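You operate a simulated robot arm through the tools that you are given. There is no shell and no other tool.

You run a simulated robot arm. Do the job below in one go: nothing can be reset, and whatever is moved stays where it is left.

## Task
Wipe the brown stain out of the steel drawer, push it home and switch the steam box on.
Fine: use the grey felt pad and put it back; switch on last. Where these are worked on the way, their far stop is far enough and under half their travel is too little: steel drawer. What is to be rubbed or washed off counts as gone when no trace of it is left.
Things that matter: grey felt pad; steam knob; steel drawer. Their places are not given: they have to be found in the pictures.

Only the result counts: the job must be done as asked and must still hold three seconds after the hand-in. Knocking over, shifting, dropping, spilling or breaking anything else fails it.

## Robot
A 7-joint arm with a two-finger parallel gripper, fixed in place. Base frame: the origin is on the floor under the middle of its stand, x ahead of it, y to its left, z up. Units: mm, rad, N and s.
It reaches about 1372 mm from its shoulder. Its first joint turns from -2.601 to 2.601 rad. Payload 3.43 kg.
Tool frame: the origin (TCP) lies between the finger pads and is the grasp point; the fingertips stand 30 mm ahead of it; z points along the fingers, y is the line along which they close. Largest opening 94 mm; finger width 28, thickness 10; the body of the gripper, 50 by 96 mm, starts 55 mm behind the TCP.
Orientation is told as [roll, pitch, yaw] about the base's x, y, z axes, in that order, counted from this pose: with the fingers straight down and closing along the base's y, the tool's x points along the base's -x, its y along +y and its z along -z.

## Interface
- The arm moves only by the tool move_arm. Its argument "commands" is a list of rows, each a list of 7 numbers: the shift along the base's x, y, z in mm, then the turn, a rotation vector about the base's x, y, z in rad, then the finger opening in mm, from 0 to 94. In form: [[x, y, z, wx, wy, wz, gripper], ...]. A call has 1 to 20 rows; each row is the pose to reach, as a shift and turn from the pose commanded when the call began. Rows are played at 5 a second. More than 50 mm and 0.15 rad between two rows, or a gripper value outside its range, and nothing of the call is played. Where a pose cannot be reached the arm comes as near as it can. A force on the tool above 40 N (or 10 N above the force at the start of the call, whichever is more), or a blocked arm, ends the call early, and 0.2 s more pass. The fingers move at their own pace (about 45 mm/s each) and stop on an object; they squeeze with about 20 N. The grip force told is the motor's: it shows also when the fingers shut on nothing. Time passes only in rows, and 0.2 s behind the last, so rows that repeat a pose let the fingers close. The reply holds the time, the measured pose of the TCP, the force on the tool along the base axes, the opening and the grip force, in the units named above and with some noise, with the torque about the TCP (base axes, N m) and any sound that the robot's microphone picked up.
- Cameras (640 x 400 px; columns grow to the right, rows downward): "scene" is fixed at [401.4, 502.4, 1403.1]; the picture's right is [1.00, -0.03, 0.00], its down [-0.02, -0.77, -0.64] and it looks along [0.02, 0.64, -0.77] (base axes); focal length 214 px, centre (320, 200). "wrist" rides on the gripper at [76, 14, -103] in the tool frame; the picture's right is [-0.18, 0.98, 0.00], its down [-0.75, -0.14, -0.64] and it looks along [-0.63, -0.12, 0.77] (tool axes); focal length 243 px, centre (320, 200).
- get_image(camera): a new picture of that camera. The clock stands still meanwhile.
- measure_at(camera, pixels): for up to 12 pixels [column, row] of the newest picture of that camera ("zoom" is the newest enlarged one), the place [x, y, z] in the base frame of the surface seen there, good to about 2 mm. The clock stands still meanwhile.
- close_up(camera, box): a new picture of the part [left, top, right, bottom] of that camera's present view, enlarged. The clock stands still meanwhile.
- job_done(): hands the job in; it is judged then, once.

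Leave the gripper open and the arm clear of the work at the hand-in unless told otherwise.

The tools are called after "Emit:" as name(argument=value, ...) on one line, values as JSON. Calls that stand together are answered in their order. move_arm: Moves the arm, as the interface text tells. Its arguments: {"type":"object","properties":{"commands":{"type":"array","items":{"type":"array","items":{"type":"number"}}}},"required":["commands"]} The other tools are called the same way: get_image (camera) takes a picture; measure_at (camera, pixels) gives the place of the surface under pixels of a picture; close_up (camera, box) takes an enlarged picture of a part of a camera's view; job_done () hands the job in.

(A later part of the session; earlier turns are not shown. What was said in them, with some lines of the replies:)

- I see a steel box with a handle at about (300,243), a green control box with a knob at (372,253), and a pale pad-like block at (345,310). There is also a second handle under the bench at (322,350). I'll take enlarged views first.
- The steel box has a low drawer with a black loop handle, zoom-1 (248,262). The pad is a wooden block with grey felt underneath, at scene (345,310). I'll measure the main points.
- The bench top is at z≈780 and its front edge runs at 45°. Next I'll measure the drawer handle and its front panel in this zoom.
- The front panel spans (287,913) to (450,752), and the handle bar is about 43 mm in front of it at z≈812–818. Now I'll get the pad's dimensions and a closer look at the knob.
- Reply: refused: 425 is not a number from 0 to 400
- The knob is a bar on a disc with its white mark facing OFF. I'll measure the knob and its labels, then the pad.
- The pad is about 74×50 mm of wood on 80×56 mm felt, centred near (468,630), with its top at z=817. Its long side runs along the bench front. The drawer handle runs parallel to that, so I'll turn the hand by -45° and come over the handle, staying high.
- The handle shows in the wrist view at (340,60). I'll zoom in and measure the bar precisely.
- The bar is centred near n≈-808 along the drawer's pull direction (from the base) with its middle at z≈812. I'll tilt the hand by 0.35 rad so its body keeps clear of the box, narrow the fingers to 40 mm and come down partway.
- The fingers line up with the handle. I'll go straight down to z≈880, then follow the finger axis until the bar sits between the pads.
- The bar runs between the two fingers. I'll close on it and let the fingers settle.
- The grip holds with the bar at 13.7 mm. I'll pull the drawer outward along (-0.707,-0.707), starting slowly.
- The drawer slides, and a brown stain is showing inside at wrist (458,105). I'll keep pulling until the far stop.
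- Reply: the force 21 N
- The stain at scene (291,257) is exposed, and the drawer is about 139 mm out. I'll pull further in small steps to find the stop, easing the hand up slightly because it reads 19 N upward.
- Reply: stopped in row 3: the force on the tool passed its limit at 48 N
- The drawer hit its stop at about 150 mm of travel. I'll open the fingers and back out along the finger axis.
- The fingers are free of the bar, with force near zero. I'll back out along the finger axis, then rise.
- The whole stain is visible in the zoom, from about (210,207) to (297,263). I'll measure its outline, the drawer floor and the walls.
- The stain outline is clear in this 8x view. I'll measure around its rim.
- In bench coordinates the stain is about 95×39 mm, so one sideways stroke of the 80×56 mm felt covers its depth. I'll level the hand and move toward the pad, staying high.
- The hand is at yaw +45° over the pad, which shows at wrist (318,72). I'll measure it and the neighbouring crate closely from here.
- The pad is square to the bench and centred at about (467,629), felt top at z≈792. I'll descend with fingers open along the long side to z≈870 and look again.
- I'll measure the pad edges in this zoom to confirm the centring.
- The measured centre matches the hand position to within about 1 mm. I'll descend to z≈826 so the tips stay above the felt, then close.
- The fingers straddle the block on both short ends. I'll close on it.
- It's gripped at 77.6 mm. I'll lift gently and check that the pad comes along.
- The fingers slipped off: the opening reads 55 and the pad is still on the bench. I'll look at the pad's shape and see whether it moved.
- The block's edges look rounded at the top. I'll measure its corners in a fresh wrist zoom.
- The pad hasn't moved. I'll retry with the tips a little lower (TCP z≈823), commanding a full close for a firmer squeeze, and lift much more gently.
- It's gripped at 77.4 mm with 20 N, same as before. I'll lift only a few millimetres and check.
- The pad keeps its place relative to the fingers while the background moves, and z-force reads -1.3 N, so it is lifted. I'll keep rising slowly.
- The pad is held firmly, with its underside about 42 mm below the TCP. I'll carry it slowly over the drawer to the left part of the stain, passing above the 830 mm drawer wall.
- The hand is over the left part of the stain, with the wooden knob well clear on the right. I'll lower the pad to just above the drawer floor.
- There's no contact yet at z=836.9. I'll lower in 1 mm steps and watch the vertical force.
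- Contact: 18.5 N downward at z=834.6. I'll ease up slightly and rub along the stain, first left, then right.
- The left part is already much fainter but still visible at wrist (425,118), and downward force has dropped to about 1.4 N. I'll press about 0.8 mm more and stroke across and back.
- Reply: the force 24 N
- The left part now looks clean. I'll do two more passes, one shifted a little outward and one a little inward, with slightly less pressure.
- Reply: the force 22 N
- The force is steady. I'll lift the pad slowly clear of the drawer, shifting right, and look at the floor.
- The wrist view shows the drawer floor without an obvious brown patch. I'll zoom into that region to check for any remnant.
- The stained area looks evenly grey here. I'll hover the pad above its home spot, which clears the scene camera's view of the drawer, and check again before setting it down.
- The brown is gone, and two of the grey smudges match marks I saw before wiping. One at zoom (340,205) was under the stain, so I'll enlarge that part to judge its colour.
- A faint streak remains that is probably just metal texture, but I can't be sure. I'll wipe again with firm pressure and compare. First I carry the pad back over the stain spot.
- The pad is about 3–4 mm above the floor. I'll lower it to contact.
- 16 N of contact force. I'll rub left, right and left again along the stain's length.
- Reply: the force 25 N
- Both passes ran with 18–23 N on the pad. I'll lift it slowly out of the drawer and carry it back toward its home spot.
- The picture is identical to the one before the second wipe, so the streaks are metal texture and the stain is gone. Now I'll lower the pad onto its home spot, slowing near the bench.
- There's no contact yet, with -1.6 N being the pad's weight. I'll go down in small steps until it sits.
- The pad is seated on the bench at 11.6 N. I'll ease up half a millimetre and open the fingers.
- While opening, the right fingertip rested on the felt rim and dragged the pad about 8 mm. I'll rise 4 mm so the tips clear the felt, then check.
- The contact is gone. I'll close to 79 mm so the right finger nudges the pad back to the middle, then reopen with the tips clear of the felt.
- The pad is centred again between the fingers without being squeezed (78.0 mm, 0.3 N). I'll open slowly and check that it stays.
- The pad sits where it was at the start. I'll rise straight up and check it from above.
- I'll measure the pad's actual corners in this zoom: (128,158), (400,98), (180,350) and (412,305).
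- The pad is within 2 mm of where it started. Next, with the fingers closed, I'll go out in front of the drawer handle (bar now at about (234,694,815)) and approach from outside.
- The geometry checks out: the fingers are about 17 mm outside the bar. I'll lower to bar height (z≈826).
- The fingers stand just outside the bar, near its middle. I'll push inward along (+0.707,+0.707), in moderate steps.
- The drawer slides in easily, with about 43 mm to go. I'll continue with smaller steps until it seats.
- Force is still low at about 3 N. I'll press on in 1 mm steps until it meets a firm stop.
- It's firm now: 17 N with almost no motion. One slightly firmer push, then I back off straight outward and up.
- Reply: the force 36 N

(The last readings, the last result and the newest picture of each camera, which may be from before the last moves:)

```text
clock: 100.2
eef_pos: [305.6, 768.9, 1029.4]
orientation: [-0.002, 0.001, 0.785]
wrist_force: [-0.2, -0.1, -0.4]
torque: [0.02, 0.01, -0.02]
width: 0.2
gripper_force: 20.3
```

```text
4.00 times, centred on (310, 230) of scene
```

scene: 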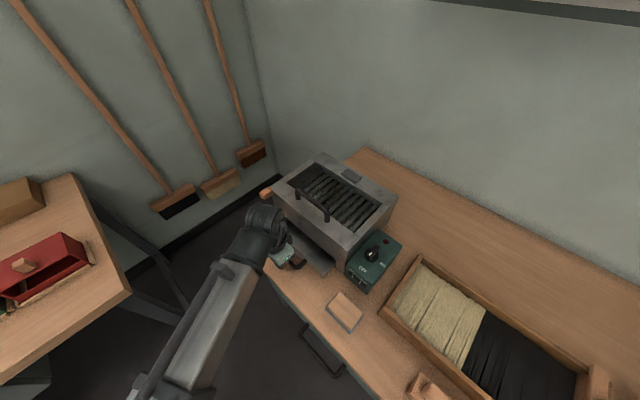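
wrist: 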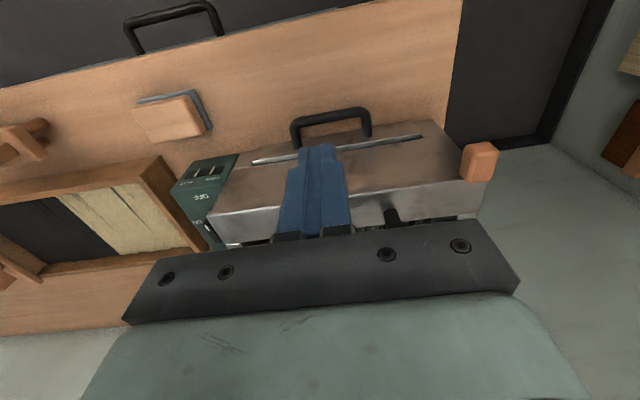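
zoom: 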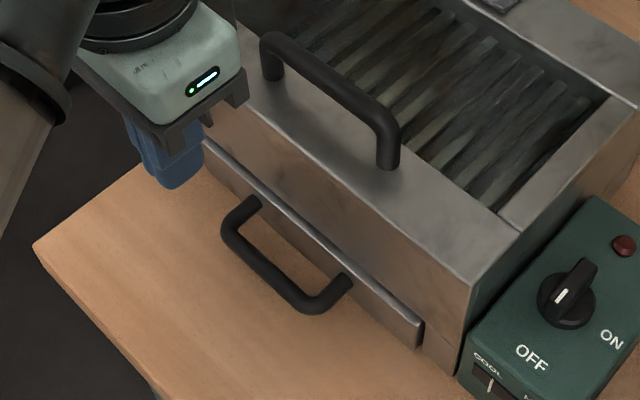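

The drawer looks exactly as it did closed at the start. Now for the knob, centred near (544,746) with its bar pointing to OFF at about -130°. ON lies at about -45°, so it needs roughly a 90° turn counter-clockwise seen from above. I'll move above it, staying high.

Emit:
move_arm(commands=[[0, 0, 40, 0, 0, 0, 0], [30, -3, 50, 0, 0, 0, 20], [75, -8, 50, 0, 0, 0, 40], [120, -12, 50, 0, 0, 0, 50], [165, -16, 50, 0, 0, 0, 50], [205, -20, 50, 0, 0, 0, 50], [230, -22, 50, 0, 0, 0, 50], [239, -23, 50, 0, 0, 0, 50], [239, -23, 50, 0, 0, 0, 50]])

Emit:
get_image(camera="wrist")

Emit:
close_up(camera="wrist", box=[240, 80, 400, 180])

```text
clock: 102.2
eef_pos: [542.6, 744.4, 1076.6]
orientation: [-0.002, -0.003, 0.786]
wrist_force: [0.1, -1.0, -0.5]
torque: [0.01, 0.0, 0.01]
width: 50.0
gripper_force: 0.1
```

```text
taken
```

wrist: 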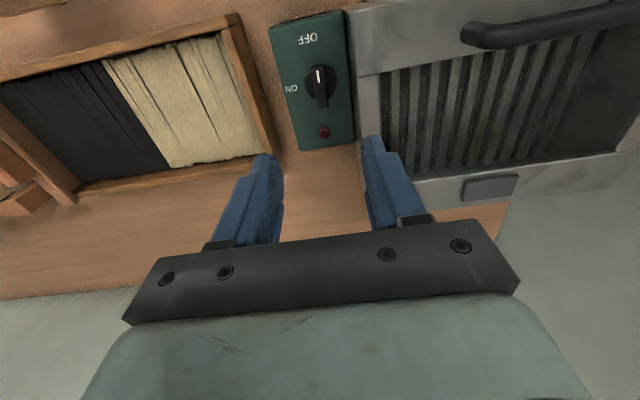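

```text
4.00 times, centred on (320, 130) of wrist
```

zoom: 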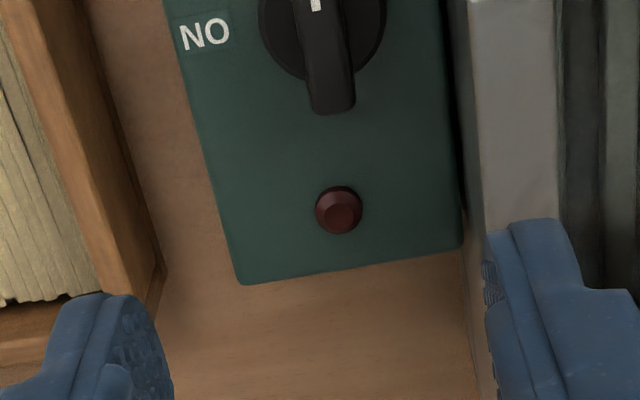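

The knob is at wrist (319,85). I'll zoom in and measure its bar.

Emit:
close_up(camera="wrist", box=[270, 20, 370, 140])

Emit:
close_up(camera="wrist", box=[285, 50, 350, 120])

```text
3.33 times, centred on (320, 80) of wrist
```

zoom: 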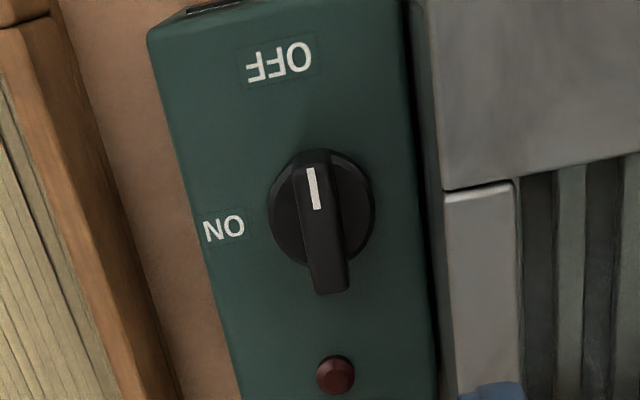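

```text
5.71 times, centred on (318, 85) of wrist
```

zoom: 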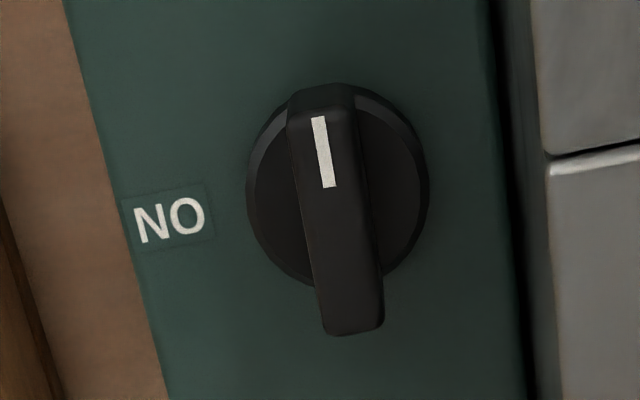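

Emit:
measure_at(camera="zoom", pixels=[[318, 108], [350, 325], [300, 115], [345, 110], [325, 320], [375, 315], [335, 210], [310, 210], [358, 210], [270, 200], [410, 200], [300, 270]])

Emit:
close_up(camera="wrist", box=[270, 20, 370, 140])

Emit:
measure_at(camera="zoom", pixels=[[280, 62], [225, 229], [335, 375], [170, 40], [405, 30], [440, 300], [462, 230], [322, 220]])

```text
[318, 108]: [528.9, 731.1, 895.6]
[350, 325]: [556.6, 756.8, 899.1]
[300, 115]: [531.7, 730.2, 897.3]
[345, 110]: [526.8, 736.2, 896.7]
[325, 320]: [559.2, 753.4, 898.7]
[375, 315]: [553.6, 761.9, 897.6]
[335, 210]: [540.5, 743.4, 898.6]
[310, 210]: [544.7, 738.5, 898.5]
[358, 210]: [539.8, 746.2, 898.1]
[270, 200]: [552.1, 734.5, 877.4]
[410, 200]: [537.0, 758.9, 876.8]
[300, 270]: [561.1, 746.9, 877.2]
```

```text
3.33 times, centred on (320, 80) of wrist
```

zoom: 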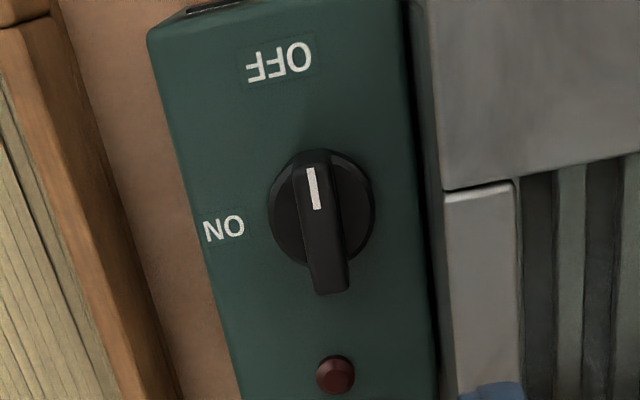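

```text
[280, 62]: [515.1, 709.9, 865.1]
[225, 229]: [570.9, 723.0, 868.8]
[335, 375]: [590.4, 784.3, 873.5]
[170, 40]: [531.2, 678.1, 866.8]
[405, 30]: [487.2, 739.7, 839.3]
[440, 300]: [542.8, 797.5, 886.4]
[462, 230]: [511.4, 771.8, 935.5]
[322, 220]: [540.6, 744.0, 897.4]
```

The knob's bar is centred at about (543,745), about 10 mm wide with its top at z≈898, above a disc at z≈877. Before gripping, I'll test in the air that the hand can turn +90° from here.

Emit:
move_arm(commands=[[0, 0, 0, 0, 0, 0.14, 30], [0, 0, 0, 0, 0, 0.28, 30], [0, 0, 0, 0, 0, 0.42, 30], [0, 0, 0, 0, 0, 0.56, 30], [0, 0, 0, 0, 0, 0.7, 30], [0, 0, 0, 0, 0, 0.84, 30], [0, 0, 0, 0, 0, 0.98, 30], [0, 0, 0, 0, 0, 1.12, 30], [0, 0, 0, 0, 0, 1.26, 30], [0, 0, 0, 0, 0, 1.4, 30], [0, 0, 0, 0, 0, 1.54, 30], [0, 0, 0, 0, 0, 1.68, 30], [0, 0, 0, 0, 0, 1.75, 30], [0, 0, 0, 0, 0, 1.75, 30]])

```text
clock: 105.2
eef_pos: [541.9, 744.2, 1076.5]
orientation: [-0.002, -0.003, 2.538]
wrist_force: [-0.2, 0.0, 0.2]
torque: [0.04, -0.02, -0.01]
width: 29.9
gripper_force: 0.0
```

The turn is reachable all the way to yaw 2.54. I'll turn back to yaw 0.785 and shift the small remaining offset to the knob centre.

Emit:
move_arm(commands=[[0, 0, 0, 0, 0, -0.14, 30], [0, 0, 0, 0, 0, -0.28, 30], [0, 0, 0, 0, 0, -0.42, 30], [0, 0, 0, 0, 0, -0.56, 30], [0, 0, 0, 0, 0, -0.7, 30], [0, 0, 0, 0, 0, -0.84, 30], [0, 0, 0, 0, 0, -0.98, 30], [0, 0, 0, 0, 0, -1.12, 30], [0, 0, 0, 0, 0, -1.26, 30], [0, 0, 0, 0, 0, -1.4, 30], [0, 0, 0, 0, 0, -1.54, 30], [0.4, 0.5, 0, 0, 0, -1.68, 30], [0.8, 1, 0, 0, 0, -1.75, 30], [0.8, 1, -40, 0, 0, -1.75, 30], [0.8, 1, -80, 0, 0, -1.75, 30], [0.8, 1, -120, 0, 0, -1.75, 30], [0.8, 1, -120, 0, 0, -1.75, 30]])

Emit:
get_image(camera="wrist")

Emit:
close_up(camera="wrist", box=[240, 80, 400, 240])

```text
clock: 108.8
eef_pos: [541.8, 744.3, 956.9]
orientation: [-0.002, 0.0, 0.786]
wrist_force: [0.4, -0.2, 0.4]
torque: [-0.02, 0.02, 0.0]
width: 30.0
gripper_force: 0.1
```

```text
taken
```

wrist: 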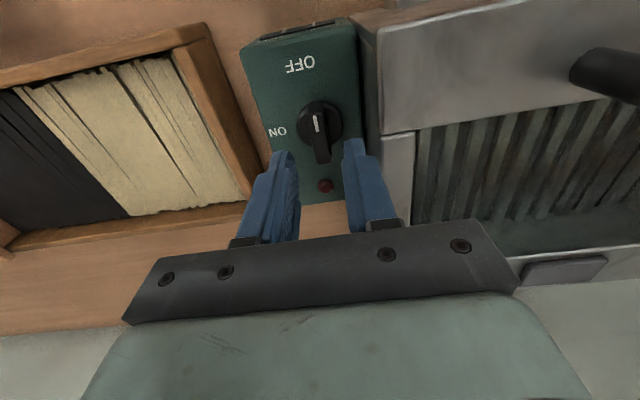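

```text
2.50 times, centred on (320, 160) of wrist
```

zoom: 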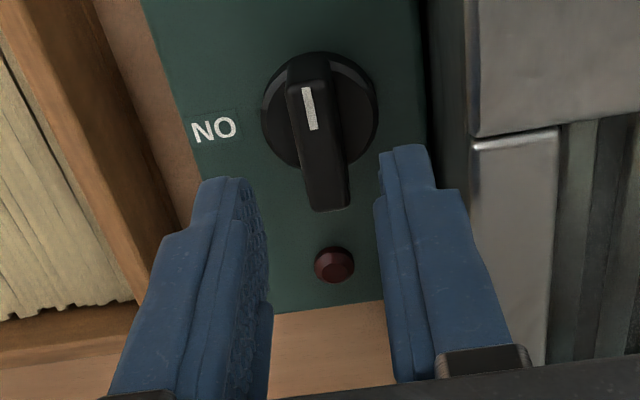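

I'll measure the bar once more from this closer view.

Emit:
measure_at(camera="zoom", pixels=[[295, 85], [325, 82], [312, 205], [345, 200], [318, 140], [298, 140], [338, 140], [265, 110], [375, 115], [320, 55], [290, 150]])

```text
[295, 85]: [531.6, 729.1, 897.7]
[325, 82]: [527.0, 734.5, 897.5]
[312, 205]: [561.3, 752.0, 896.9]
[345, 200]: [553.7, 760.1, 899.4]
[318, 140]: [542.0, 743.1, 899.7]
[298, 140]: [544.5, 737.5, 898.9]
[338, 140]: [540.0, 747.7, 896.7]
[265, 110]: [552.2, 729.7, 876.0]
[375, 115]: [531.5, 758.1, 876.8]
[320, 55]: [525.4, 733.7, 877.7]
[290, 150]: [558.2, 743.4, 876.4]
```

The bar centre is about (542.5,744), which matches the hand. I'll descend with the fingers either side of the bar to z≈911 and close.

Emit:
move_arm(commands=[[0, 0, -15, 0, 0, 0, 30], [0, 0, -30, 0, 0, 0, 30], [0, 0, -40, 0, 0, 0, 30], [0, 0, -45.5, 0, 0, 0, 30], [0, 0, -45.5, 0, 0, 0, 30]])

Emit:
get_image(camera="wrist")

```text
clock: 110.0
eef_pos: [543.1, 745.7, 910.4]
orientation: [-0.002, -0.004, 0.785]
wrist_force: [0.3, 0.8, 0.2]
torque: [0.02, -0.02, 0.0]
width: 30.2
gripper_force: 0.1
```

```text
taken
```

wrist: 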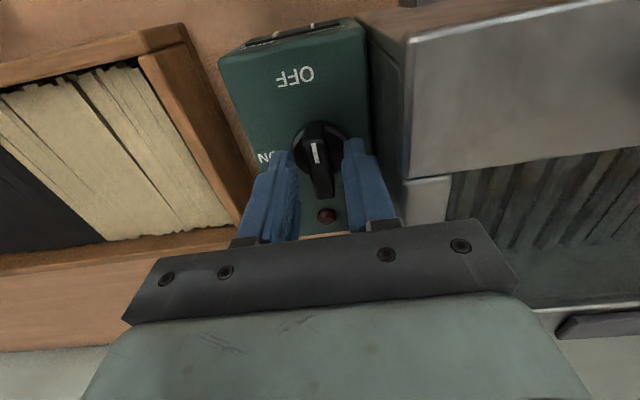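

The bar lies between the fingers. I'll close on it.

Emit:
move_arm(commands=[[0, 0, 0, 0, 0, 0, 20], [0, 0, 0, 0, 0, 0, 10], [0, 0, 0, 0, 0, 0, 0], [0, 0, 0, 0, 0, 0, 0]])

Emit:
get_image(camera="wrist")

```text
clock: 111.0
eef_pos: [542.4, 744.9, 911.1]
orientation: [-0.001, -0.002, 0.787]
wrist_force: [1.2, -1.0, -0.2]
torque: [0.16, -0.05, 0.02]
width: 12.9
gripper_force: 45.1
```

```text
taken
```

wrist: 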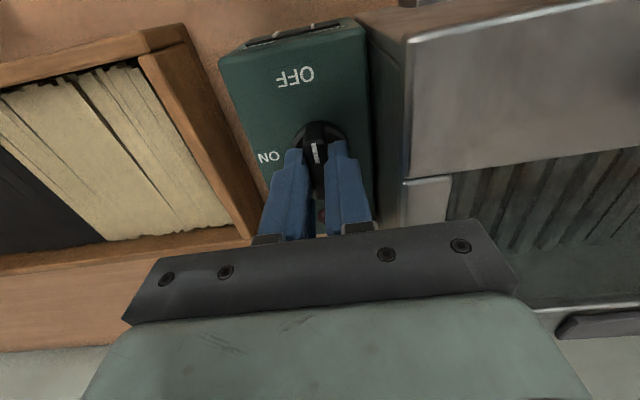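

It's gripped at 12.9 mm. I'll turn counter-clockwise in small steps, reading torque as I go.

Emit:
move_arm(commands=[[0, 0, 0, 0, 0, 0.1, 0], [0, 0, 0, 0, 0, 0.2, 0], [0, 0, 0, 0, 0, 0.3, 0], [0, 0, 0, 0, 0, 0.4, 0], [0, 0, 0, 0, 0, 0.5, 0], [0, 0, 0, 0, 0, 0.6, 0]])

Emit:
close_up(camera="wrist", box=[200, 0, 440, 200])

```text
clock: 112.4
eef_pos: [544.6, 745.4, 910.4]
orientation: [-0.002, 0.0, 1.387]
wrist_force: [4.7, -11.4, -6.5]
torque: [1.13, -0.31, -0.02]
width: 12.8
gripper_force: 45.1
```

```text
2.00 times, centred on (320, 100) of wrist
```

zoom: 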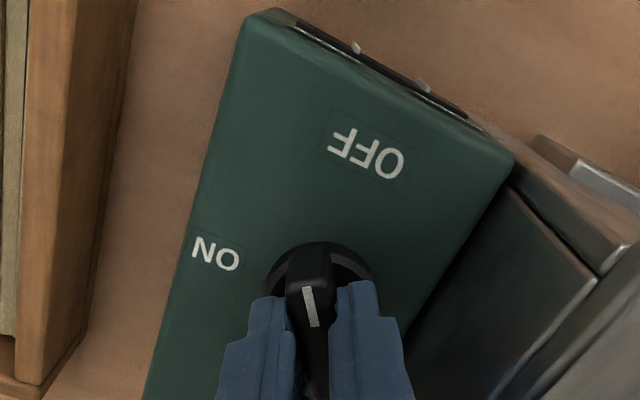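

The knob turns with the hand. There's some sideways force, meaning I'm slightly off-axis, so I'll shift about 1–2 mm to relieve it and keep turning.

Emit:
move_arm(commands=[[0.5, -1, 0, 0, 0, 0.05, 0], [0.7, -1.5, 0, 0, 0, 0.15, 0], [0.7, -1.5, 0, 0, 0, 0.25, 0], [0.7, -1.5, 0, 0, 0, 0.35, 0], [0.7, -1.5, 0, 0, 0, 0.45, 0], [0.7, -1.5, 0, 0, 0, 0.55, 0], [0.7, -1.5, 0, 0, 0, 0.65, 0]])

Emit:
close_up(camera="wrist", box=[200, 0, 440, 200])

Emit:
close_up(camera="scene", box=[330, 210, 430, 300])

```text
clock: 114.0
eef_pos: [544.9, 744.9, 911.0]
orientation: [-0.002, -0.001, 2.038]
wrist_force: [-1.1, 6.4, -4.7]
torque: [-1.19, -0.49, 0.01]
width: 12.9
gripper_force: 45.0
```

```text
2.00 times, centred on (320, 100) of wrist
```

zoom: 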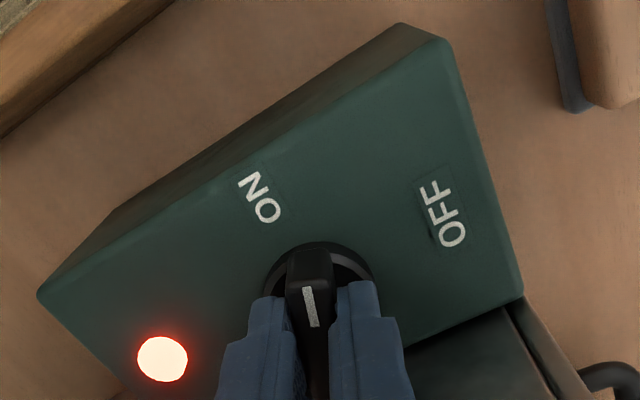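

```text
4.44 times, centred on (380, 255) of scene
```

zoom: 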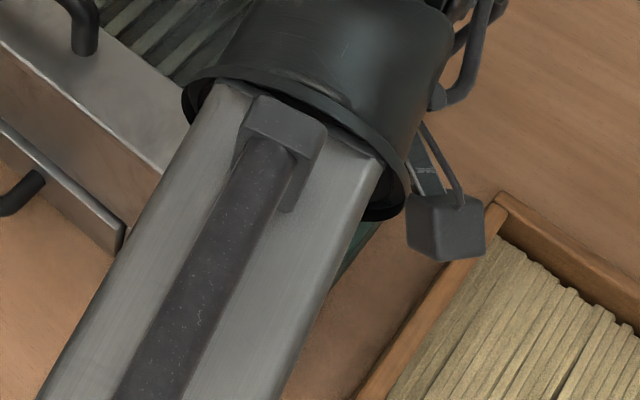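

The red lamp is lit, so the box is on. The pointer isn't quite at the ON label yet, so I'll turn the remaining ~0.3 rad gently.

Emit:
move_arm(commands=[[0, 0.5, 0, 0, 0, 0.08, 0], [0, 0.5, 0, 0, 0, 0.16, 0], [0, 0.5, 0, 0, 0, 0.24, 0], [0, 0.5, 0, 0, 0, 0.31, 0], [0, 0.5, 0, 0, 0, 0.31, 0]])

Emit:
close_up(camera="wrist", box=[200, 0, 440, 200])

```text
clock: 115.2
eef_pos: [544.0, 744.5, 910.5]
orientation: [-0.001, -0.003, 2.348]
wrist_force: [-1.1, 5.9, 3.0]
torque: [0.5, 0.75, 0.0]
width: 12.8
gripper_force: 45.1
```

```text
2.00 times, centred on (320, 100) of wrist
```

zoom: 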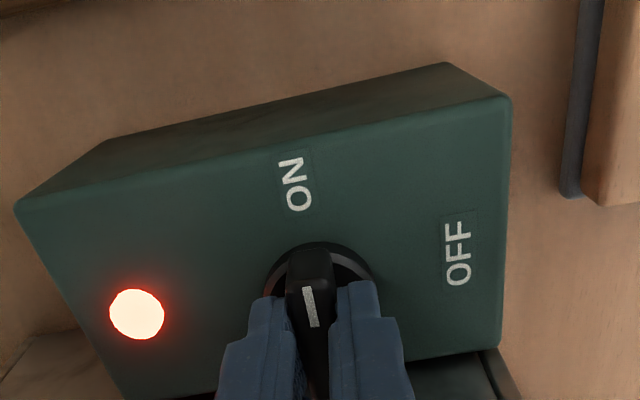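

The pointer now faces ON and the lamp is lit. I'll open the fingers and rise straight up.

Emit:
move_arm(commands=[[0, 0, 0, 0, 0, 0, 20], [0, 0, 0, 0, 0, 0, 32], [0, 0, 0, 0, 0, 0, 32], [0, 0, 15, 0, 0, 0, 32], [0, 0, 40, 0, 0, 0, 32], [0, 0, 85, 0, 0, 0, 50], [0, 0, 130, 0, 0, 0, 80], [0, 0, 170, 0, 0, 0, 94], [0, 0, 170, 0, 0, 0, 94]])

Emit:
get_image(camera="wrist")

Emit:
get_image(camera="scene")

```text
clock: 117.2
eef_pos: [544.0, 743.5, 1081.8]
orientation: [-0.003, -0.001, 2.346]
wrist_force: [-0.3, 0.7, -0.1]
torque: [-0.02, 0.01, 0.0]
width: 94.0
gripper_force: 0.1
```

```text
taken
```

wrist: 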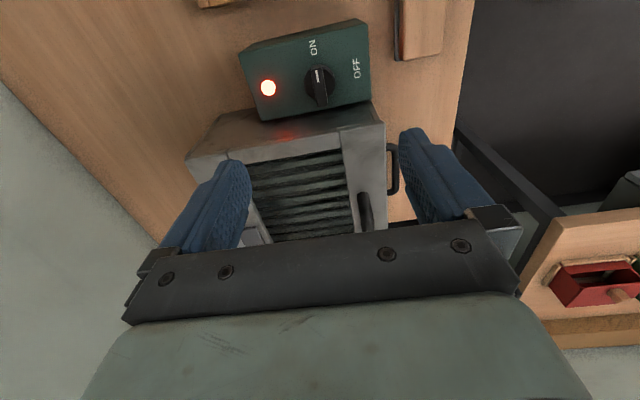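

```text
taken
```

scene: 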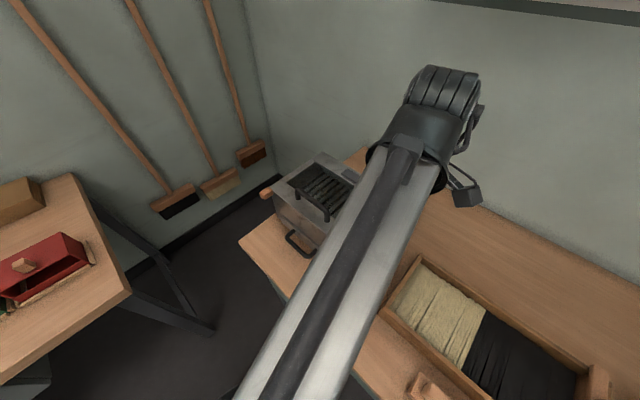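

The lamp stays lit with the knob at ON. I'll move the arm up and to the left, out of the way, for a final look.

Emit:
move_arm(commands=[[0, 0, 40, 0, 0, 0, 94], [-30, 15, 70, 0, 0, 0, 94], [-70, 35, 90, 0, 0, 0, 94], [-110, 60, 100, 0, 0, 0, 94], [-150, 85, 100, 0, 0, 0, 94], [-190, 110, 100, 0, 0, 0, 94], [-230, 135, 100, 0, 0, 0, 94], [-270, 160, 100, 0, 0, 0, 94], [-305, 185, 100, 0, 0, 0, 94], [-305, 185, 100, 0, 0, 0, 94]])

Emit:
get_image(camera="scene")

Emit:
close_up(camera="scene", box=[240, 140, 420, 300])

Emit:
close_up(camera="scene", box=[240, 240, 480, 400])

```text
clock: 119.4
eef_pos: [238.3, 931.2, 1182.0]
orientation: [-0.003, -0.001, 2.346]
wrist_force: [0.3, 0.7, 0.6]
torque: [-0.01, 0.01, 0.02]
width: 94.0
gripper_force: 0.0
```

```text
taken
```

scene: 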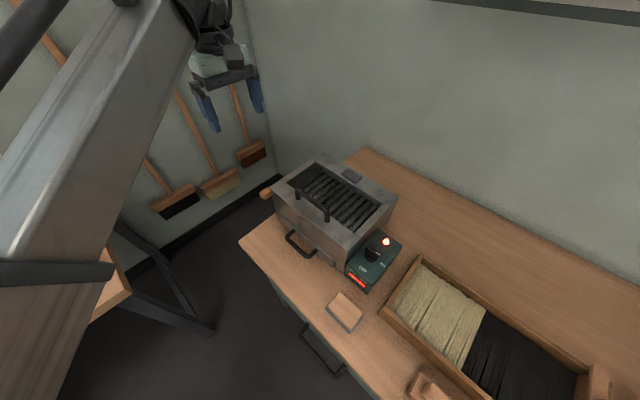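

```text
2.50 times, centred on (330, 220) of scene
```

zoom: 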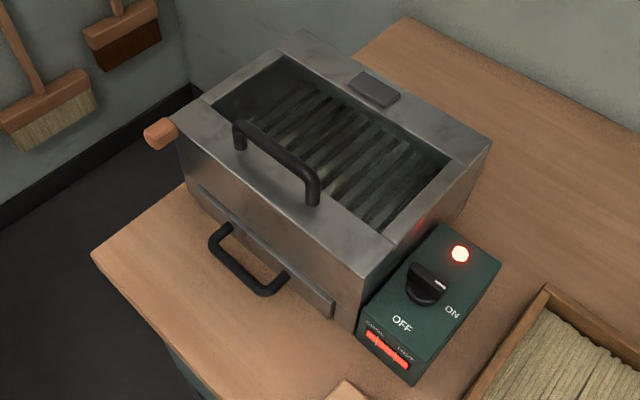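

```text
2.50 times, centred on (360, 320) of scene
```

zoom: 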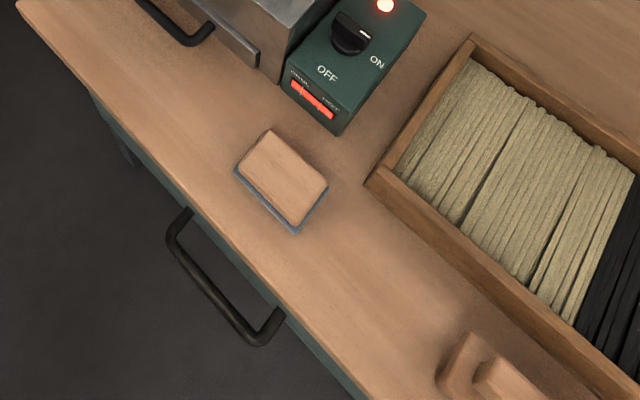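

The drawer is closed, the pad is back in place, and the knob points to ON with the lamp lit. The COOL–HOT strip now glows red, so I'll look at it closely before handing in.

Emit:
close_up(camera="scene", box=[340, 225, 420, 295])

Emit:
close_up(camera="scene", box=[260, 180, 360, 280])

```text
5.71 times, centred on (380, 260) of scene
```

zoom: 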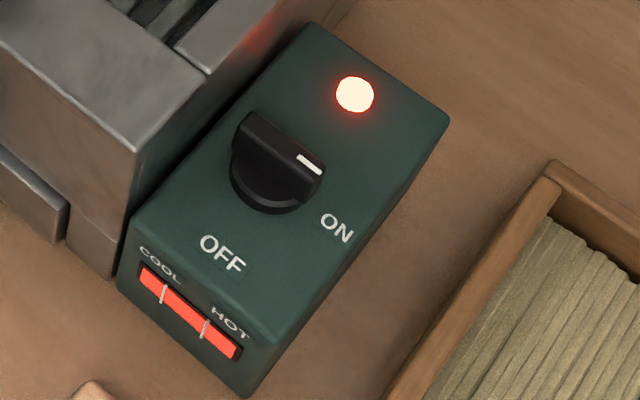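

```text
4.00 times, centred on (310, 230) of scene
```

zoom: 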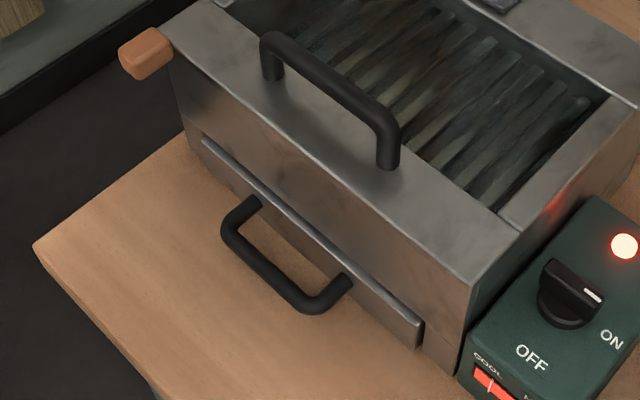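

Everything checks out: the stain is wiped out, the drawer is home and the pad is back within 2 mm of its spot. The knob is at ON with the lamp lit, switched last, and the COOL–HOT strip is only its heat display. The gripper is open and the arm is clear, so I'm handing in.

Emit:
job_done()

```text
The job is handed in.
```

The job is handed in: the brown stain is gone, the steel drawer is shut and the steam box is on. I have not been told how it was judged.

- **Stain:** I pulled the drawer out to its far stop (about 150 mm) and wiped it in two rounds with the grey felt pad. The floor looked the same after both rounds, so the faint streaks left are metal texture, not stain.
- **Pad:** It is back within about 2 mm of where it started. My first attempt to lift it slipped off. When I first let go of it, one finger dragged it about 8 mm, and I nudged it back.
- **Drawer:** I pushed it in until it met a firm stop, and it looks the same as it did at the start.
- **Steam box:** I switched it on last. The knob points to ON and the red lamp is lit. The COOL–HOT strip has also lit up red; I took it to be a heat display and did not touch it.

The gripper is open and the arm is parked clear of the bench. I saw nothing else moved or knocked.
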